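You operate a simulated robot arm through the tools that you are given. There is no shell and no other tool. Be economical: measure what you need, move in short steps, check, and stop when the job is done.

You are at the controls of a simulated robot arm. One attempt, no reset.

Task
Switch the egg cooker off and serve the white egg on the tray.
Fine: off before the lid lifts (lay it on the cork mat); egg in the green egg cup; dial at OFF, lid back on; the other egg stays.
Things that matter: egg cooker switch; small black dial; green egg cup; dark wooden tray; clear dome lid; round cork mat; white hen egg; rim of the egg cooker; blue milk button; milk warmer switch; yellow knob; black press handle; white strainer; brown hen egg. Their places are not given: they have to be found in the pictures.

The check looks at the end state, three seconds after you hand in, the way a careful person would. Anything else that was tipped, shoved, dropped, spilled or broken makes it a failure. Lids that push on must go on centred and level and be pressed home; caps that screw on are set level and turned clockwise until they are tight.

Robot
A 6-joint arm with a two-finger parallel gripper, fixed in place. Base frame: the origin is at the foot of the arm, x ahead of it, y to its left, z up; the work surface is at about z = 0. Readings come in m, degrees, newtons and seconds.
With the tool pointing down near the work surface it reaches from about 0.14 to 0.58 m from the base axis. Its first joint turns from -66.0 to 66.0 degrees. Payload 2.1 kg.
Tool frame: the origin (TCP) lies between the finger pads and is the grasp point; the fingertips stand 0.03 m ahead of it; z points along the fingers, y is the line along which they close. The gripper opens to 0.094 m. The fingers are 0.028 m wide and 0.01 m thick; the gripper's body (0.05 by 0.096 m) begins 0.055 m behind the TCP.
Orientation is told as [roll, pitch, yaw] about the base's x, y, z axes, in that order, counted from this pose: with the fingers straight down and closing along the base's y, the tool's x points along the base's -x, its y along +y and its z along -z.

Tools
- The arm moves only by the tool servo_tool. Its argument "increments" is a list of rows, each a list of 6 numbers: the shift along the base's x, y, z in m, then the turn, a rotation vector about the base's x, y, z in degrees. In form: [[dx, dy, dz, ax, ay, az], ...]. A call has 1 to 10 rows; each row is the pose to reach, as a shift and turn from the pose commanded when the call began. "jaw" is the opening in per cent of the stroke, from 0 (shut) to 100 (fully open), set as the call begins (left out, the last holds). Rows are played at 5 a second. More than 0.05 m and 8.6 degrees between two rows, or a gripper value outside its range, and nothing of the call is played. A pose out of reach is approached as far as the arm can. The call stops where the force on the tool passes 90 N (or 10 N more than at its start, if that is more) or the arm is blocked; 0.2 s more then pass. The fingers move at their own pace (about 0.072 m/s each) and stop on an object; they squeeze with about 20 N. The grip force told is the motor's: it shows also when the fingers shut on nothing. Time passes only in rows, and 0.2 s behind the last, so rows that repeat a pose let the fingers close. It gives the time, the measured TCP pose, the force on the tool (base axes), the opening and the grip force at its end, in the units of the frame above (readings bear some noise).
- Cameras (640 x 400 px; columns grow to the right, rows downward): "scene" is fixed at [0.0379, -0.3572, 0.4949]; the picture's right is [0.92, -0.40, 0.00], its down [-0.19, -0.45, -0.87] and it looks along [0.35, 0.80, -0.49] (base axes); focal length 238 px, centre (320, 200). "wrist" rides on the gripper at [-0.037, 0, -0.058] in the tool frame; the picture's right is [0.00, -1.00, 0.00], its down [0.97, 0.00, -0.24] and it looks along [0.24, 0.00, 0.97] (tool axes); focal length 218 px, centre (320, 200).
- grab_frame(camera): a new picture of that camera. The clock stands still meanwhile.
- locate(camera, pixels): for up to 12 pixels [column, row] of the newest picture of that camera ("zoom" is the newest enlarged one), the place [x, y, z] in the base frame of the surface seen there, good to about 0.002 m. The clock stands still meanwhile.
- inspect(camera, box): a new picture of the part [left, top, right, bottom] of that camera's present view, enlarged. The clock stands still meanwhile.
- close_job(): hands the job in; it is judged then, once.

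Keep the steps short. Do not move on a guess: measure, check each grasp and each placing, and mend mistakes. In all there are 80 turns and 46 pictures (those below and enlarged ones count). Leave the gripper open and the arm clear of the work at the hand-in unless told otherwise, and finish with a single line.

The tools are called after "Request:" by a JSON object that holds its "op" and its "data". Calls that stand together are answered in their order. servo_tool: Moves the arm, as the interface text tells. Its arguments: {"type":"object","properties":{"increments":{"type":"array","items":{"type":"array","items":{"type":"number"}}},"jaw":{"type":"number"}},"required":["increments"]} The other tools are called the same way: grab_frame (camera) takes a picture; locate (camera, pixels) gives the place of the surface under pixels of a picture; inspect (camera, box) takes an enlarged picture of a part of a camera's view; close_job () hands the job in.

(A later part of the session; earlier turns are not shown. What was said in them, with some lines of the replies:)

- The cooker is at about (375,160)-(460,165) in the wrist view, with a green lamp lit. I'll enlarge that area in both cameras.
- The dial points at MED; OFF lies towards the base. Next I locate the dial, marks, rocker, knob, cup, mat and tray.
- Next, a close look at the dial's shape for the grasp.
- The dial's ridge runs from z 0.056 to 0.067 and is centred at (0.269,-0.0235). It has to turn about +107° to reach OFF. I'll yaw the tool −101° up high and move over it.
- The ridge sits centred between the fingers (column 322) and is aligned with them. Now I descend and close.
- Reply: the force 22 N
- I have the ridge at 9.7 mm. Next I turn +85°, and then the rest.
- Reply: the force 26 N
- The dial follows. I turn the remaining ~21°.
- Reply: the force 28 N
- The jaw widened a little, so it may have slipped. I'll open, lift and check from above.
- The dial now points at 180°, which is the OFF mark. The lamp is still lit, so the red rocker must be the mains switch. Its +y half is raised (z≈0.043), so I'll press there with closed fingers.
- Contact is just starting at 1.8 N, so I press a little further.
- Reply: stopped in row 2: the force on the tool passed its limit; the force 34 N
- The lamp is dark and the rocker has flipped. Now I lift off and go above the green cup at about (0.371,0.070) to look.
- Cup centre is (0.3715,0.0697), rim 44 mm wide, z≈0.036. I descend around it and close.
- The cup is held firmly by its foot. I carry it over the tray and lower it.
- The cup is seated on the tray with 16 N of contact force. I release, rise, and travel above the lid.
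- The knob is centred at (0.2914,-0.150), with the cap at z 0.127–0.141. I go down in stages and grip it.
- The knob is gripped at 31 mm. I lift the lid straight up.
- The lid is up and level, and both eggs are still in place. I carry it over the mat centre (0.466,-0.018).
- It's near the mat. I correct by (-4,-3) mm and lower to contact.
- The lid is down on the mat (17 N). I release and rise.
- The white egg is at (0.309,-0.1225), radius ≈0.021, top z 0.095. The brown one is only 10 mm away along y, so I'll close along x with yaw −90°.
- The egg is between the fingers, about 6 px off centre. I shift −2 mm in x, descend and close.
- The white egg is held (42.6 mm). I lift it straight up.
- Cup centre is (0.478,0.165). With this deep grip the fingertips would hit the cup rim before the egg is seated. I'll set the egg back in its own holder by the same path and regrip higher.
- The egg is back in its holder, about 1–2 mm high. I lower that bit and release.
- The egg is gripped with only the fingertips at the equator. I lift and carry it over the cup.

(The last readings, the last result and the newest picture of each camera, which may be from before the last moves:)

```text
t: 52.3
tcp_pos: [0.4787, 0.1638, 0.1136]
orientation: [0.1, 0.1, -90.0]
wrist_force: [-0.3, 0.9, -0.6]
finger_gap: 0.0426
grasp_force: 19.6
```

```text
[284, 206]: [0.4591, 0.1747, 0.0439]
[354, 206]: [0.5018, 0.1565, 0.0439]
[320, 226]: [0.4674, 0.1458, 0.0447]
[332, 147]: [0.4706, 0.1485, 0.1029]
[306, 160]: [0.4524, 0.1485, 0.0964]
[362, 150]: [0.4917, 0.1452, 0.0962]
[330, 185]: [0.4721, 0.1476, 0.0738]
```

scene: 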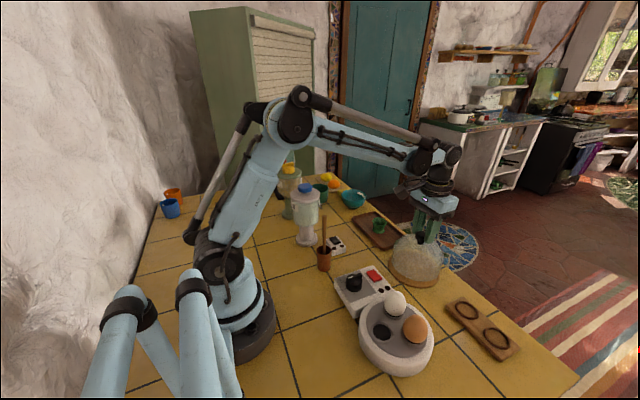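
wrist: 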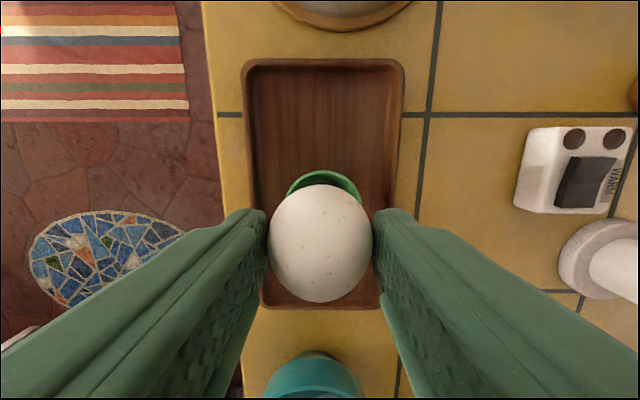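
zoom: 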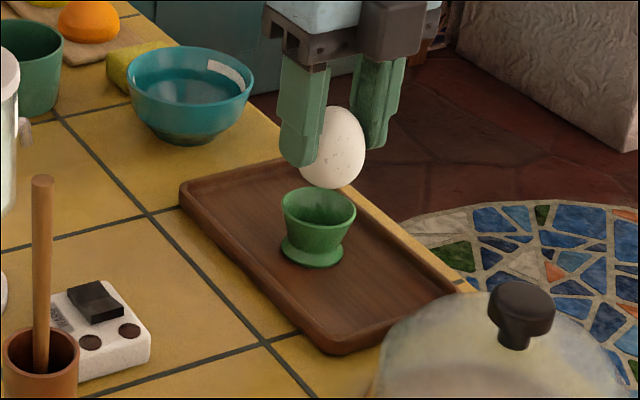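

Egg and cup are aligned within about 1 mm. I lower gently.

Request:
{"op": "servo_tool", "data": {"increments": [[0, 0.0005, -0.015, 0, 0, 0], [0, 0.0005, -0.03, 0, 0, 0], [0, 0.0005, -0.036, 0, 0, 0], [0, 0.0005, -0.036, 0, 0, 0]]}}

Request:
{"op": "inspect", "data": {"camera": "scene", "box": [350, 190, 410, 250]}}

```text
t: 53.3
tcp_pos: [0.4782, 0.1646, 0.0759]
orientation: [0.0, 0.1, -90.0]
wrist_force: [-6.7, 1.0, 16.9]
finger_gap: 0.0427
grasp_force: 20.0
```

```text
6.67 times, centred on (380, 220) of scene
```

zoom: 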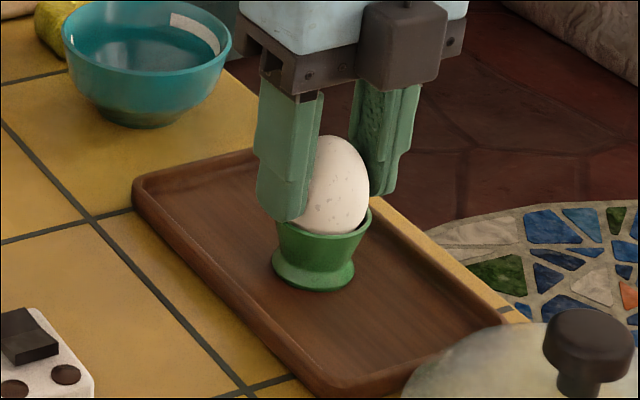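

The egg is in the cup and in contact (17 N). I ease up 1 mm, shift −1 mm in x, and release slowly.

Request:
{"op": "servo_tool", "data": {"increments": [[-0.001, 0, 0.001, 0, 0, 0], [-0.001, 0, 0.001, 0, 0, 0]]}}

Request:
{"op": "servo_tool", "data": {"increments": [[0, 0, 0, 0, 0, 0], [0, 0, 0, 0, 0, 0], [0, 0, 0, 0, 0, 0]], "jaw": 62}}

Request:
{"op": "inspect", "data": {"camera": "scene", "box": [350, 190, 410, 250]}}

```text
t: 53.9
tcp_pos: [0.4791, 0.1624, 0.077]
orientation: [0.1, 0.2, -90.0]
wrist_force: [0.2, 0.6, 0.5]
finger_gap: 0.0427
grasp_force: 19.6
```

```text
t: 54.7
tcp_pos: [0.4791, 0.1635, 0.0761]
orientation: [0.1, 0.1, -90.0]
wrist_force: [-0.9, 0.3, -0.6]
finger_gap: 0.0581
grasp_force: 0.1
```

```text
6.67 times, centred on (380, 220) of scene
```

zoom: 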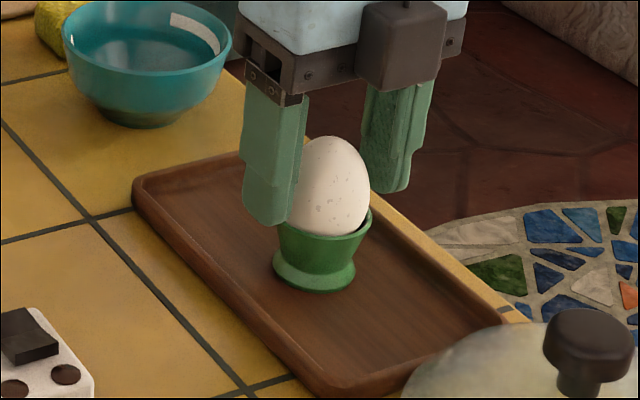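

The egg stands upright in the cup. I rise and move over the lid on the mat.

Request:
{"op": "servo_tool", "data": {"increments": [[0, 0, 0.03, 0, 0, 0], [0, 0, 0.07, 0, 0, 0], [0, 0, 0.11, 0, 0, 0], [0, 0, 0.13, 0, 0, 0], [-0.003, -0.045, 0.13, 0, 0, 0], [-0.006, -0.09, 0.13, 0, 0, 0], [-0.009, -0.135, 0.13, 0, 0, 0], [-0.013, -0.181, 0.13, 0, 0, 0], [-0.013, -0.181, 0.13, 0, 0, 0]]}}

Request:
{"op": "grab_frame", "data": {"camera": "wrist"}}

```text
t: 56.7
tcp_pos: [0.4642, -0.0208, 0.2042]
orientation: [0.0, 0.1, -90.0]
wrist_force: [0.1, 0.8, 1.0]
finger_gap: 0.0581
grasp_force: 0.1
```

```text
11 pictures are left
```

wrist: 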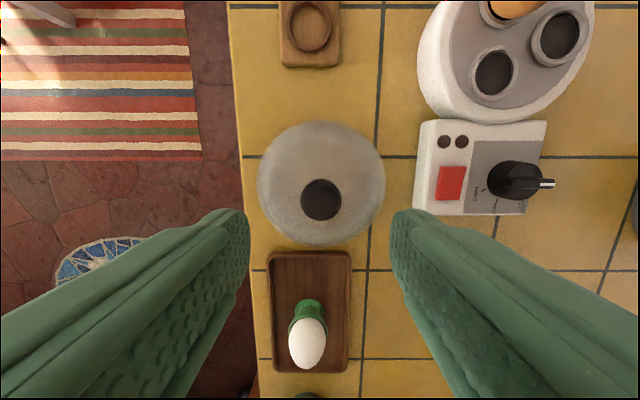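

Request:
{"op": "locate", "data": {"camera": "wrist", "pixels": [[321, 200], [303, 200], [339, 200], [321, 182], [321, 218]]}}

```text
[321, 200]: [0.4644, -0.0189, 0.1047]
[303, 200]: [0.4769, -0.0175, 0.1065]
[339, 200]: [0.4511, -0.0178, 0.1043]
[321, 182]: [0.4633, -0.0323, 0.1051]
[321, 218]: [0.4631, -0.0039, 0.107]
```

The knob is at (0.464,-0.018), top z 0.1055. I descend and grip it at the same height as before.

Request:
{"op": "servo_tool", "data": {"increments": [[0, 0.0025, -0.04, 0, 0, 0], [0, 0.0025, -0.07, 0, 0, 0], [0, 0.0025, -0.082, 0, 0, 0], [0, 0.0025, -0.082, 0, 0, 0]]}}

Request:
{"op": "servo_tool", "data": {"increments": [[0, 0, 0, 0, 0, 0], [0, 0, 0, 0, 0, 0], [0, 0, 0, 0, 0, 0]], "jaw": 0}}

Request:
{"op": "servo_tool", "data": {"increments": [[0, 0, 0.01, 0, 0, 0], [0, 0, 0.04, 0, 0, 0], [0, 0, 0.08, 0, 0, 0], [0, 0, 0.12, 0, 0, 0], [0, 0, 0.135, 0, 0, 0], [0, 0, 0.135, 0, 0, 0]]}}

Request:
{"op": "inspect", "data": {"camera": "scene", "box": [330, 150, 490, 310]}}

```text
t: 57.7
tcp_pos: [0.4647, -0.0171, 0.1239]
orientation: [0.1, 0.2, -90.0]
wrist_force: [-0.7, -0.2, 0.2]
finger_gap: 0.0582
grasp_force: 0.1
```

```text
t: 58.5
tcp_pos: [0.466, -0.0155, 0.124]
orientation: [0.2, 0.1, -90.0]
wrist_force: [0.1, 0.1, 0.3]
finger_gap: 0.0311
grasp_force: 19.7
```

```text
t: 59.9
tcp_pos: [0.4636, -0.0167, 0.2579]
orientation: [0.1, 0.1, -90.0]
wrist_force: [-0.5, 0.9, -1.5]
finger_gap: 0.0308
grasp_force: 20.3
```

```text
2.50 times, centred on (410, 230) of scene
```

zoom: 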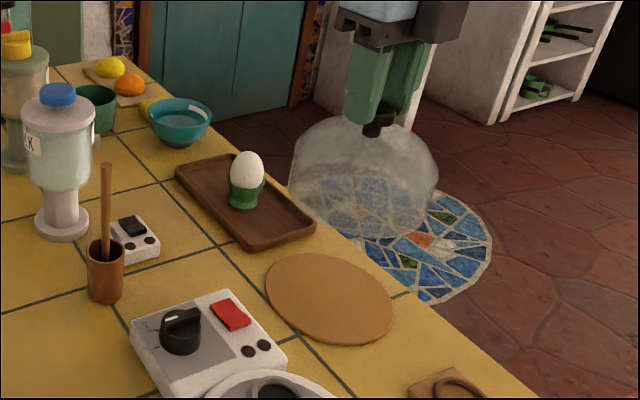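

The lid is held level and the egg stands well. I carry the lid back over the cooker: shift (-0.1726,-0.132).

Request:
{"op": "servo_tool", "data": {"increments": [[-0.0345, -0.0264, 0, 0, 0, 0], [-0.069, -0.0528, 0, 0, 0, 0], [-0.1035, -0.0792, 0, 0, 0, 0], [-0.138, -0.1056, 0, 0, 0, 0], [-0.1726, -0.132, 0, 0, 0, 0], [-0.1726, -0.132, 0, 0, 0, 0], [-0.1726, -0.132, -0.04, 0, 0, 0], [-0.1726, -0.132, -0.075, 0, 0, 0], [-0.1726, -0.132, -0.085, 0, 0, 0], [-0.1726, -0.132, -0.085, 0, 0, 0]]}}

Request:
{"op": "grab_frame", "data": {"camera": "wrist"}}

Request:
{"op": "inspect", "data": {"camera": "scene", "box": [340, 260, 460, 390]}}

```text
t: 62.1
tcp_pos: [0.2923, -0.1461, 0.171]
orientation: [0.1, 0.1, -90.0]
wrist_force: [0.1, -0.7, -0.8]
finger_gap: 0.031
grasp_force: 19.9
```

```text
9 pictures are left
```

wrist: 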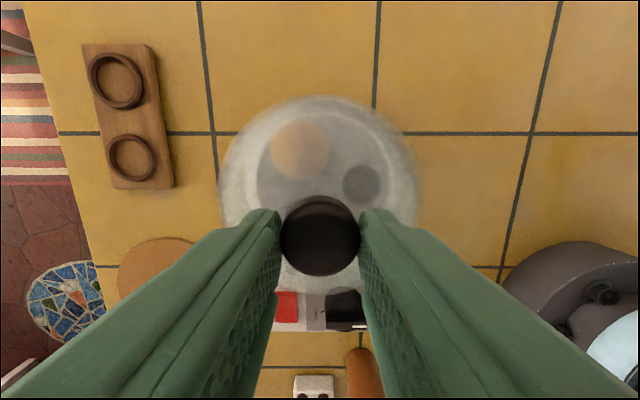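

```text
3.08 times, centred on (400, 325) of scene
```

zoom: 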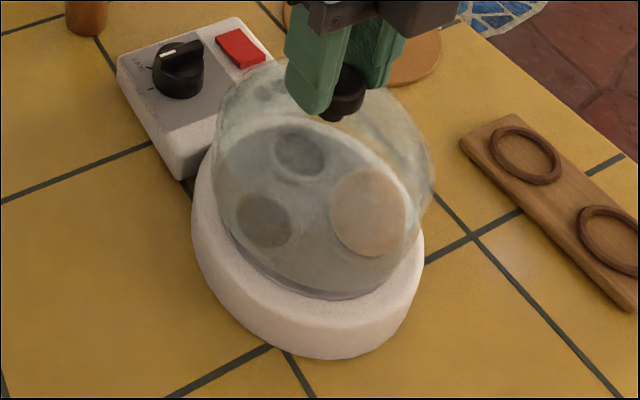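

Request:
{"op": "locate", "data": {"camera": "wrist", "pixels": [[320, 237], [284, 237], [357, 237], [320, 202], [320, 268]]}}

```text
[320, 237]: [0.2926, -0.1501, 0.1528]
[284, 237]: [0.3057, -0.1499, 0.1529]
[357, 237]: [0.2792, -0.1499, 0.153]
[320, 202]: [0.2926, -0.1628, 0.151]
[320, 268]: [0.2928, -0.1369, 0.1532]
```

The knob is at (0.2925,-0.150) with 13 mm still to go. I lower slowly with a −0.8 mm x trim.

Request:
{"op": "servo_tool", "data": {"increments": [[-0.0008, -0.0003, -0.004, 0, 0, 0], [-0.0008, -0.0003, -0.008, 0, 0, 0], [-0.0008, -0.0003, -0.011, 0, 0, 0], [-0.0008, -0.0003, -0.011, 0, 0, 0]]}}

Request:
{"op": "servo_tool", "data": {"increments": [[0, 0, -0.001, 0, 0, 0], [0, 0, -0.002, 0, 0, 0], [0, 0, -0.003, 0, 0, 0], [0, 0, -0.0035, 0, 0, 0]]}}

Request:
{"op": "grab_frame", "data": {"camera": "wrist"}}

Request:
{"op": "inspect", "data": {"camera": "scene", "box": [340, 260, 460, 390]}}

```text
t: 63.1
tcp_pos: [0.2916, -0.1453, 0.1623]
orientation: [0.0, 0.1, -90.0]
wrist_force: [-1.2, 1.1, -2.3]
finger_gap: 0.0308
grasp_force: 20.3
```

```text
t: 64.1
tcp_pos: [0.2921, -0.1464, 0.1592]
orientation: [0.1, 0.1, -90.0]
wrist_force: [-0.3, -0.4, -1.4]
finger_gap: 0.0309
grasp_force: 19.8
```

```text
7 pictures are left
```

wrist: 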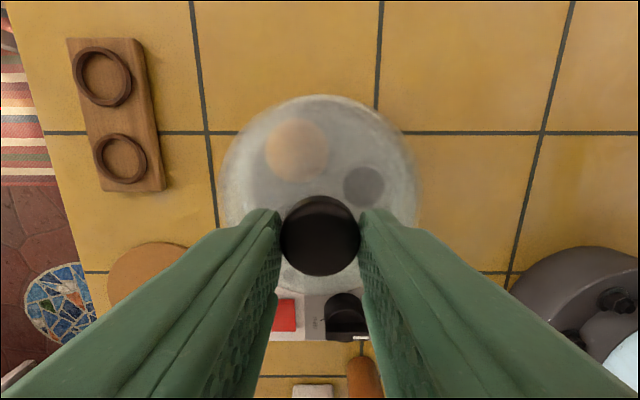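

```text
3.08 times, centred on (400, 325) of scene
```

zoom: 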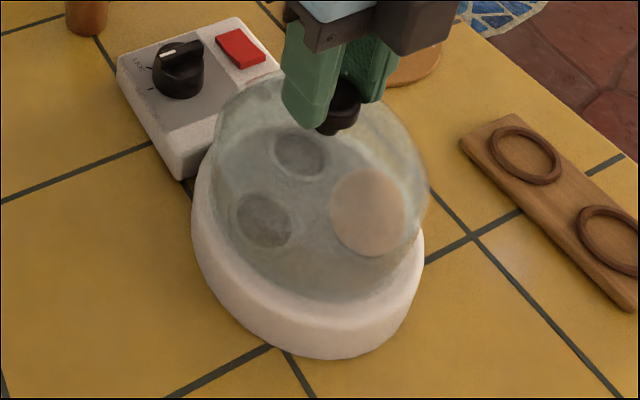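

Request:
{"op": "locate", "data": {"camera": "wrist", "pixels": [[320, 237], [284, 237], [357, 237], [320, 202], [320, 268]]}}

Request:
{"op": "servo_tool", "data": {"increments": [[0, 0, -0.001, 0, 0, 0], [0, 0, -0.002, 0, 0, 0], [0, 0, -0.002, 0, 0, 0]]}}

```text
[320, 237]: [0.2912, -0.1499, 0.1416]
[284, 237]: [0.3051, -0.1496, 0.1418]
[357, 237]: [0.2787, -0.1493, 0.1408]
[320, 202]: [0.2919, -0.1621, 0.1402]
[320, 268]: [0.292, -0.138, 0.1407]
```

```text
t: 64.9
tcp_pos: [0.2916, -0.1468, 0.1581]
orientation: [0.1, 0.1, -90.0]
wrist_force: [-0.9, 0.2, -1.1]
finger_gap: 0.0309
grasp_force: 20.1
```

The knob is at (0.2916,-0.1498), which is centred. There's no contact yet, so I continue in small steps.

Request:
{"op": "servo_tool", "data": {"increments": [[0, 0, -0.001, 0, 0, 0], [0, 0, -0.002, 0, 0, 0], [0, 0, -0.003, 0, 0, 0], [0, 0, -0.003, 0, 0, 0]]}}

```text
t: 65.9
tcp_pos: [0.2919, -0.1463, 0.1551]
orientation: [0.2, 0.2, -89.9]
wrist_force: [6.2, 0.8, 16.6]
finger_gap: 0.0313
grasp_force: 20.1
```

Contact at 17 N. I press slightly more to make sure it's home, then look.

Request:
{"op": "servo_tool", "data": {"increments": [[0.0005, 0, -0.001, 0, 0, 0], [0.0005, 0, -0.0015, 0, 0, 0]]}}

Request:
{"op": "inspect", "data": {"camera": "scene", "box": [340, 260, 460, 390]}}

```text
t: 66.5
tcp_pos: [0.2906, -0.1465, 0.1551]
orientation: [0.0, 0.1, -90.0]
wrist_force: [1.7, 3.2, 16.4]
finger_gap: 0.031
grasp_force: 19.8
```

```text
3.08 times, centred on (400, 325) of scene
```

zoom: 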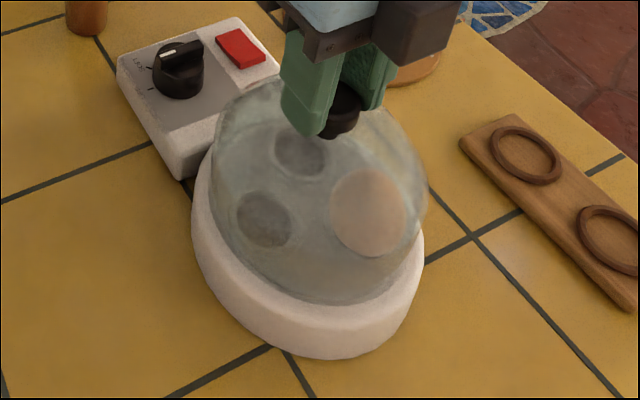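

The lid sits level in the rim. I release, rise, and take a view from above.

Request:
{"op": "servo_tool", "data": {"increments": [[0, 0, 0.001, 0, 0, 0], [0, 0, 0.001, 0, 0, 0], [0, 0, 0.001, 0, 0, 0], [0, 0, 0.03, 0, 0, 0], [0, 0, 0.07, 0, 0, 0], [0, 0, 0.11, 0, 0, 0], [0, 0.04, 0.14, 0, 0, 0], [0, 0.04, 0.14, 0, 0, 0]], "jaw": 70}}

Request:
{"op": "grab_frame", "data": {"camera": "wrist"}}

Request:
{"op": "inspect", "data": {"camera": "scene", "box": [310, 190, 510, 390]}}

```text
t: 68.3
tcp_pos: [0.2914, -0.1066, 0.2921]
orientation: [0.1, 0.0, -90.0]
wrist_force: [-0.3, -0.5, 0.1]
finger_gap: 0.0658
grasp_force: 0.0
```

```text
4 pictures are left
```

wrist: 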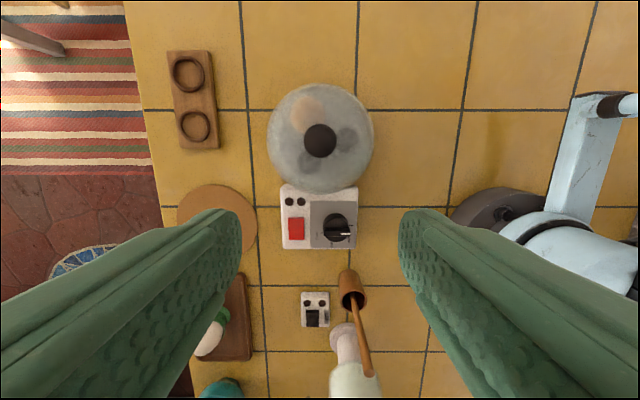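

```text
2.00 times, centred on (410, 290) of scene
```

zoom: 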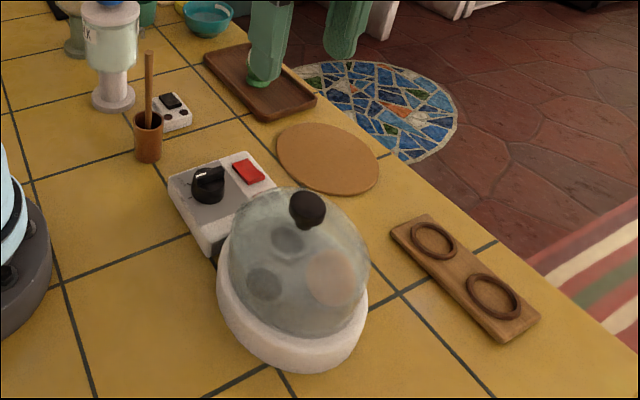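

Request:
{"op": "locate", "data": {"camera": "wrist", "pixels": [[320, 140], [310, 140], [330, 140], [320, 130], [320, 150], [336, 212], [337, 234], [348, 235], [326, 230]]}}

Request:
{"op": "inspect", "data": {"camera": "wrist", "box": [260, 75, 380, 255]}}

```text
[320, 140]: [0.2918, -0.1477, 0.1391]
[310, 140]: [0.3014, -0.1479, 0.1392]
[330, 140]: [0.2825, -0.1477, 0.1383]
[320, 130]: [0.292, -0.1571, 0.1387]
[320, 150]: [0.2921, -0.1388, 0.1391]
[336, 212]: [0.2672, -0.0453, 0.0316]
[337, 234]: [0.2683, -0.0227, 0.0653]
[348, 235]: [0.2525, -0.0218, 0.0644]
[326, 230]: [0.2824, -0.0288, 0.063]
```

```text
2.22 times, centred on (320, 165) of wrist
```

zoom: 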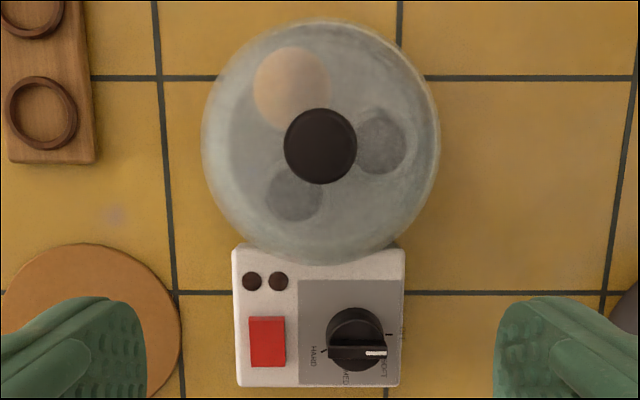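

Request:
{"op": "locate", "data": {"camera": "zoom", "pixels": [[390, 335], [369, 352], [383, 353], [332, 350], [324, 350], [355, 310], [310, 340]]}}

Request:
{"op": "servo_tool", "data": {"increments": [[-0.01, 0.04, 0.01, 0, 0, 0], [-0.02, 0.08, 0.02, 0, 0, 0], [-0.02, 0.12, 0.03, 0, 0, 0], [-0.02, 0.12, 0.03, 0, 0, 0]], "jaw": 100}}

Request:
{"op": "inspect", "data": {"camera": "scene", "box": [330, 190, 440, 300]}}

```text
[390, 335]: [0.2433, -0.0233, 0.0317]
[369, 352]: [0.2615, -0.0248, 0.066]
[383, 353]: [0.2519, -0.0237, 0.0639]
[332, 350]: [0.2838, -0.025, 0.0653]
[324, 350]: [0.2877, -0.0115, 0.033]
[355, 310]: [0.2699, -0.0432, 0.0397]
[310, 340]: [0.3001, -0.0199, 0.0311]
```

```text
t: 69.3
tcp_pos: [0.2731, 0.0145, 0.3239]
orientation: [0.1, 0.1, -90.0]
wrist_force: [-0.5, -0.5, 0.0]
finger_gap: 0.094
grasp_force: 0.1
```

```text
3.64 times, centred on (385, 245) of scene
```

zoom: 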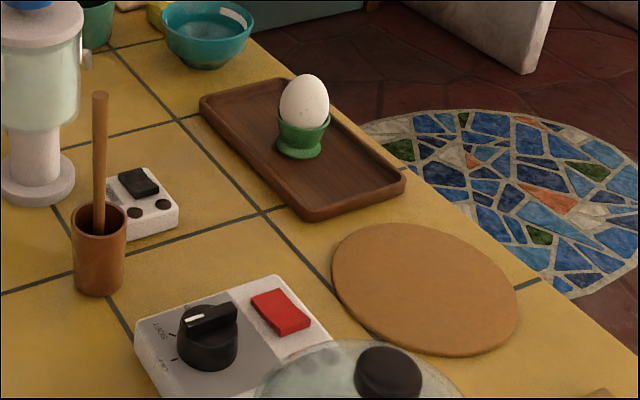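

Everything checks out: the dial is in line with OFF, the rocker and lamp are off, and the lid is centred and level. The white egg stands in the green cup on the tray, the brown egg hasn't moved, and the gripper is open and clear. Handing in.

Request:
{"op": "close_job", "data": {}}

```text
The job is handed in.
```

Done: the egg cooker is off with its dial at OFF, the white egg is in the green cup on the tray, the lid is back on, and the brown egg was left in place.
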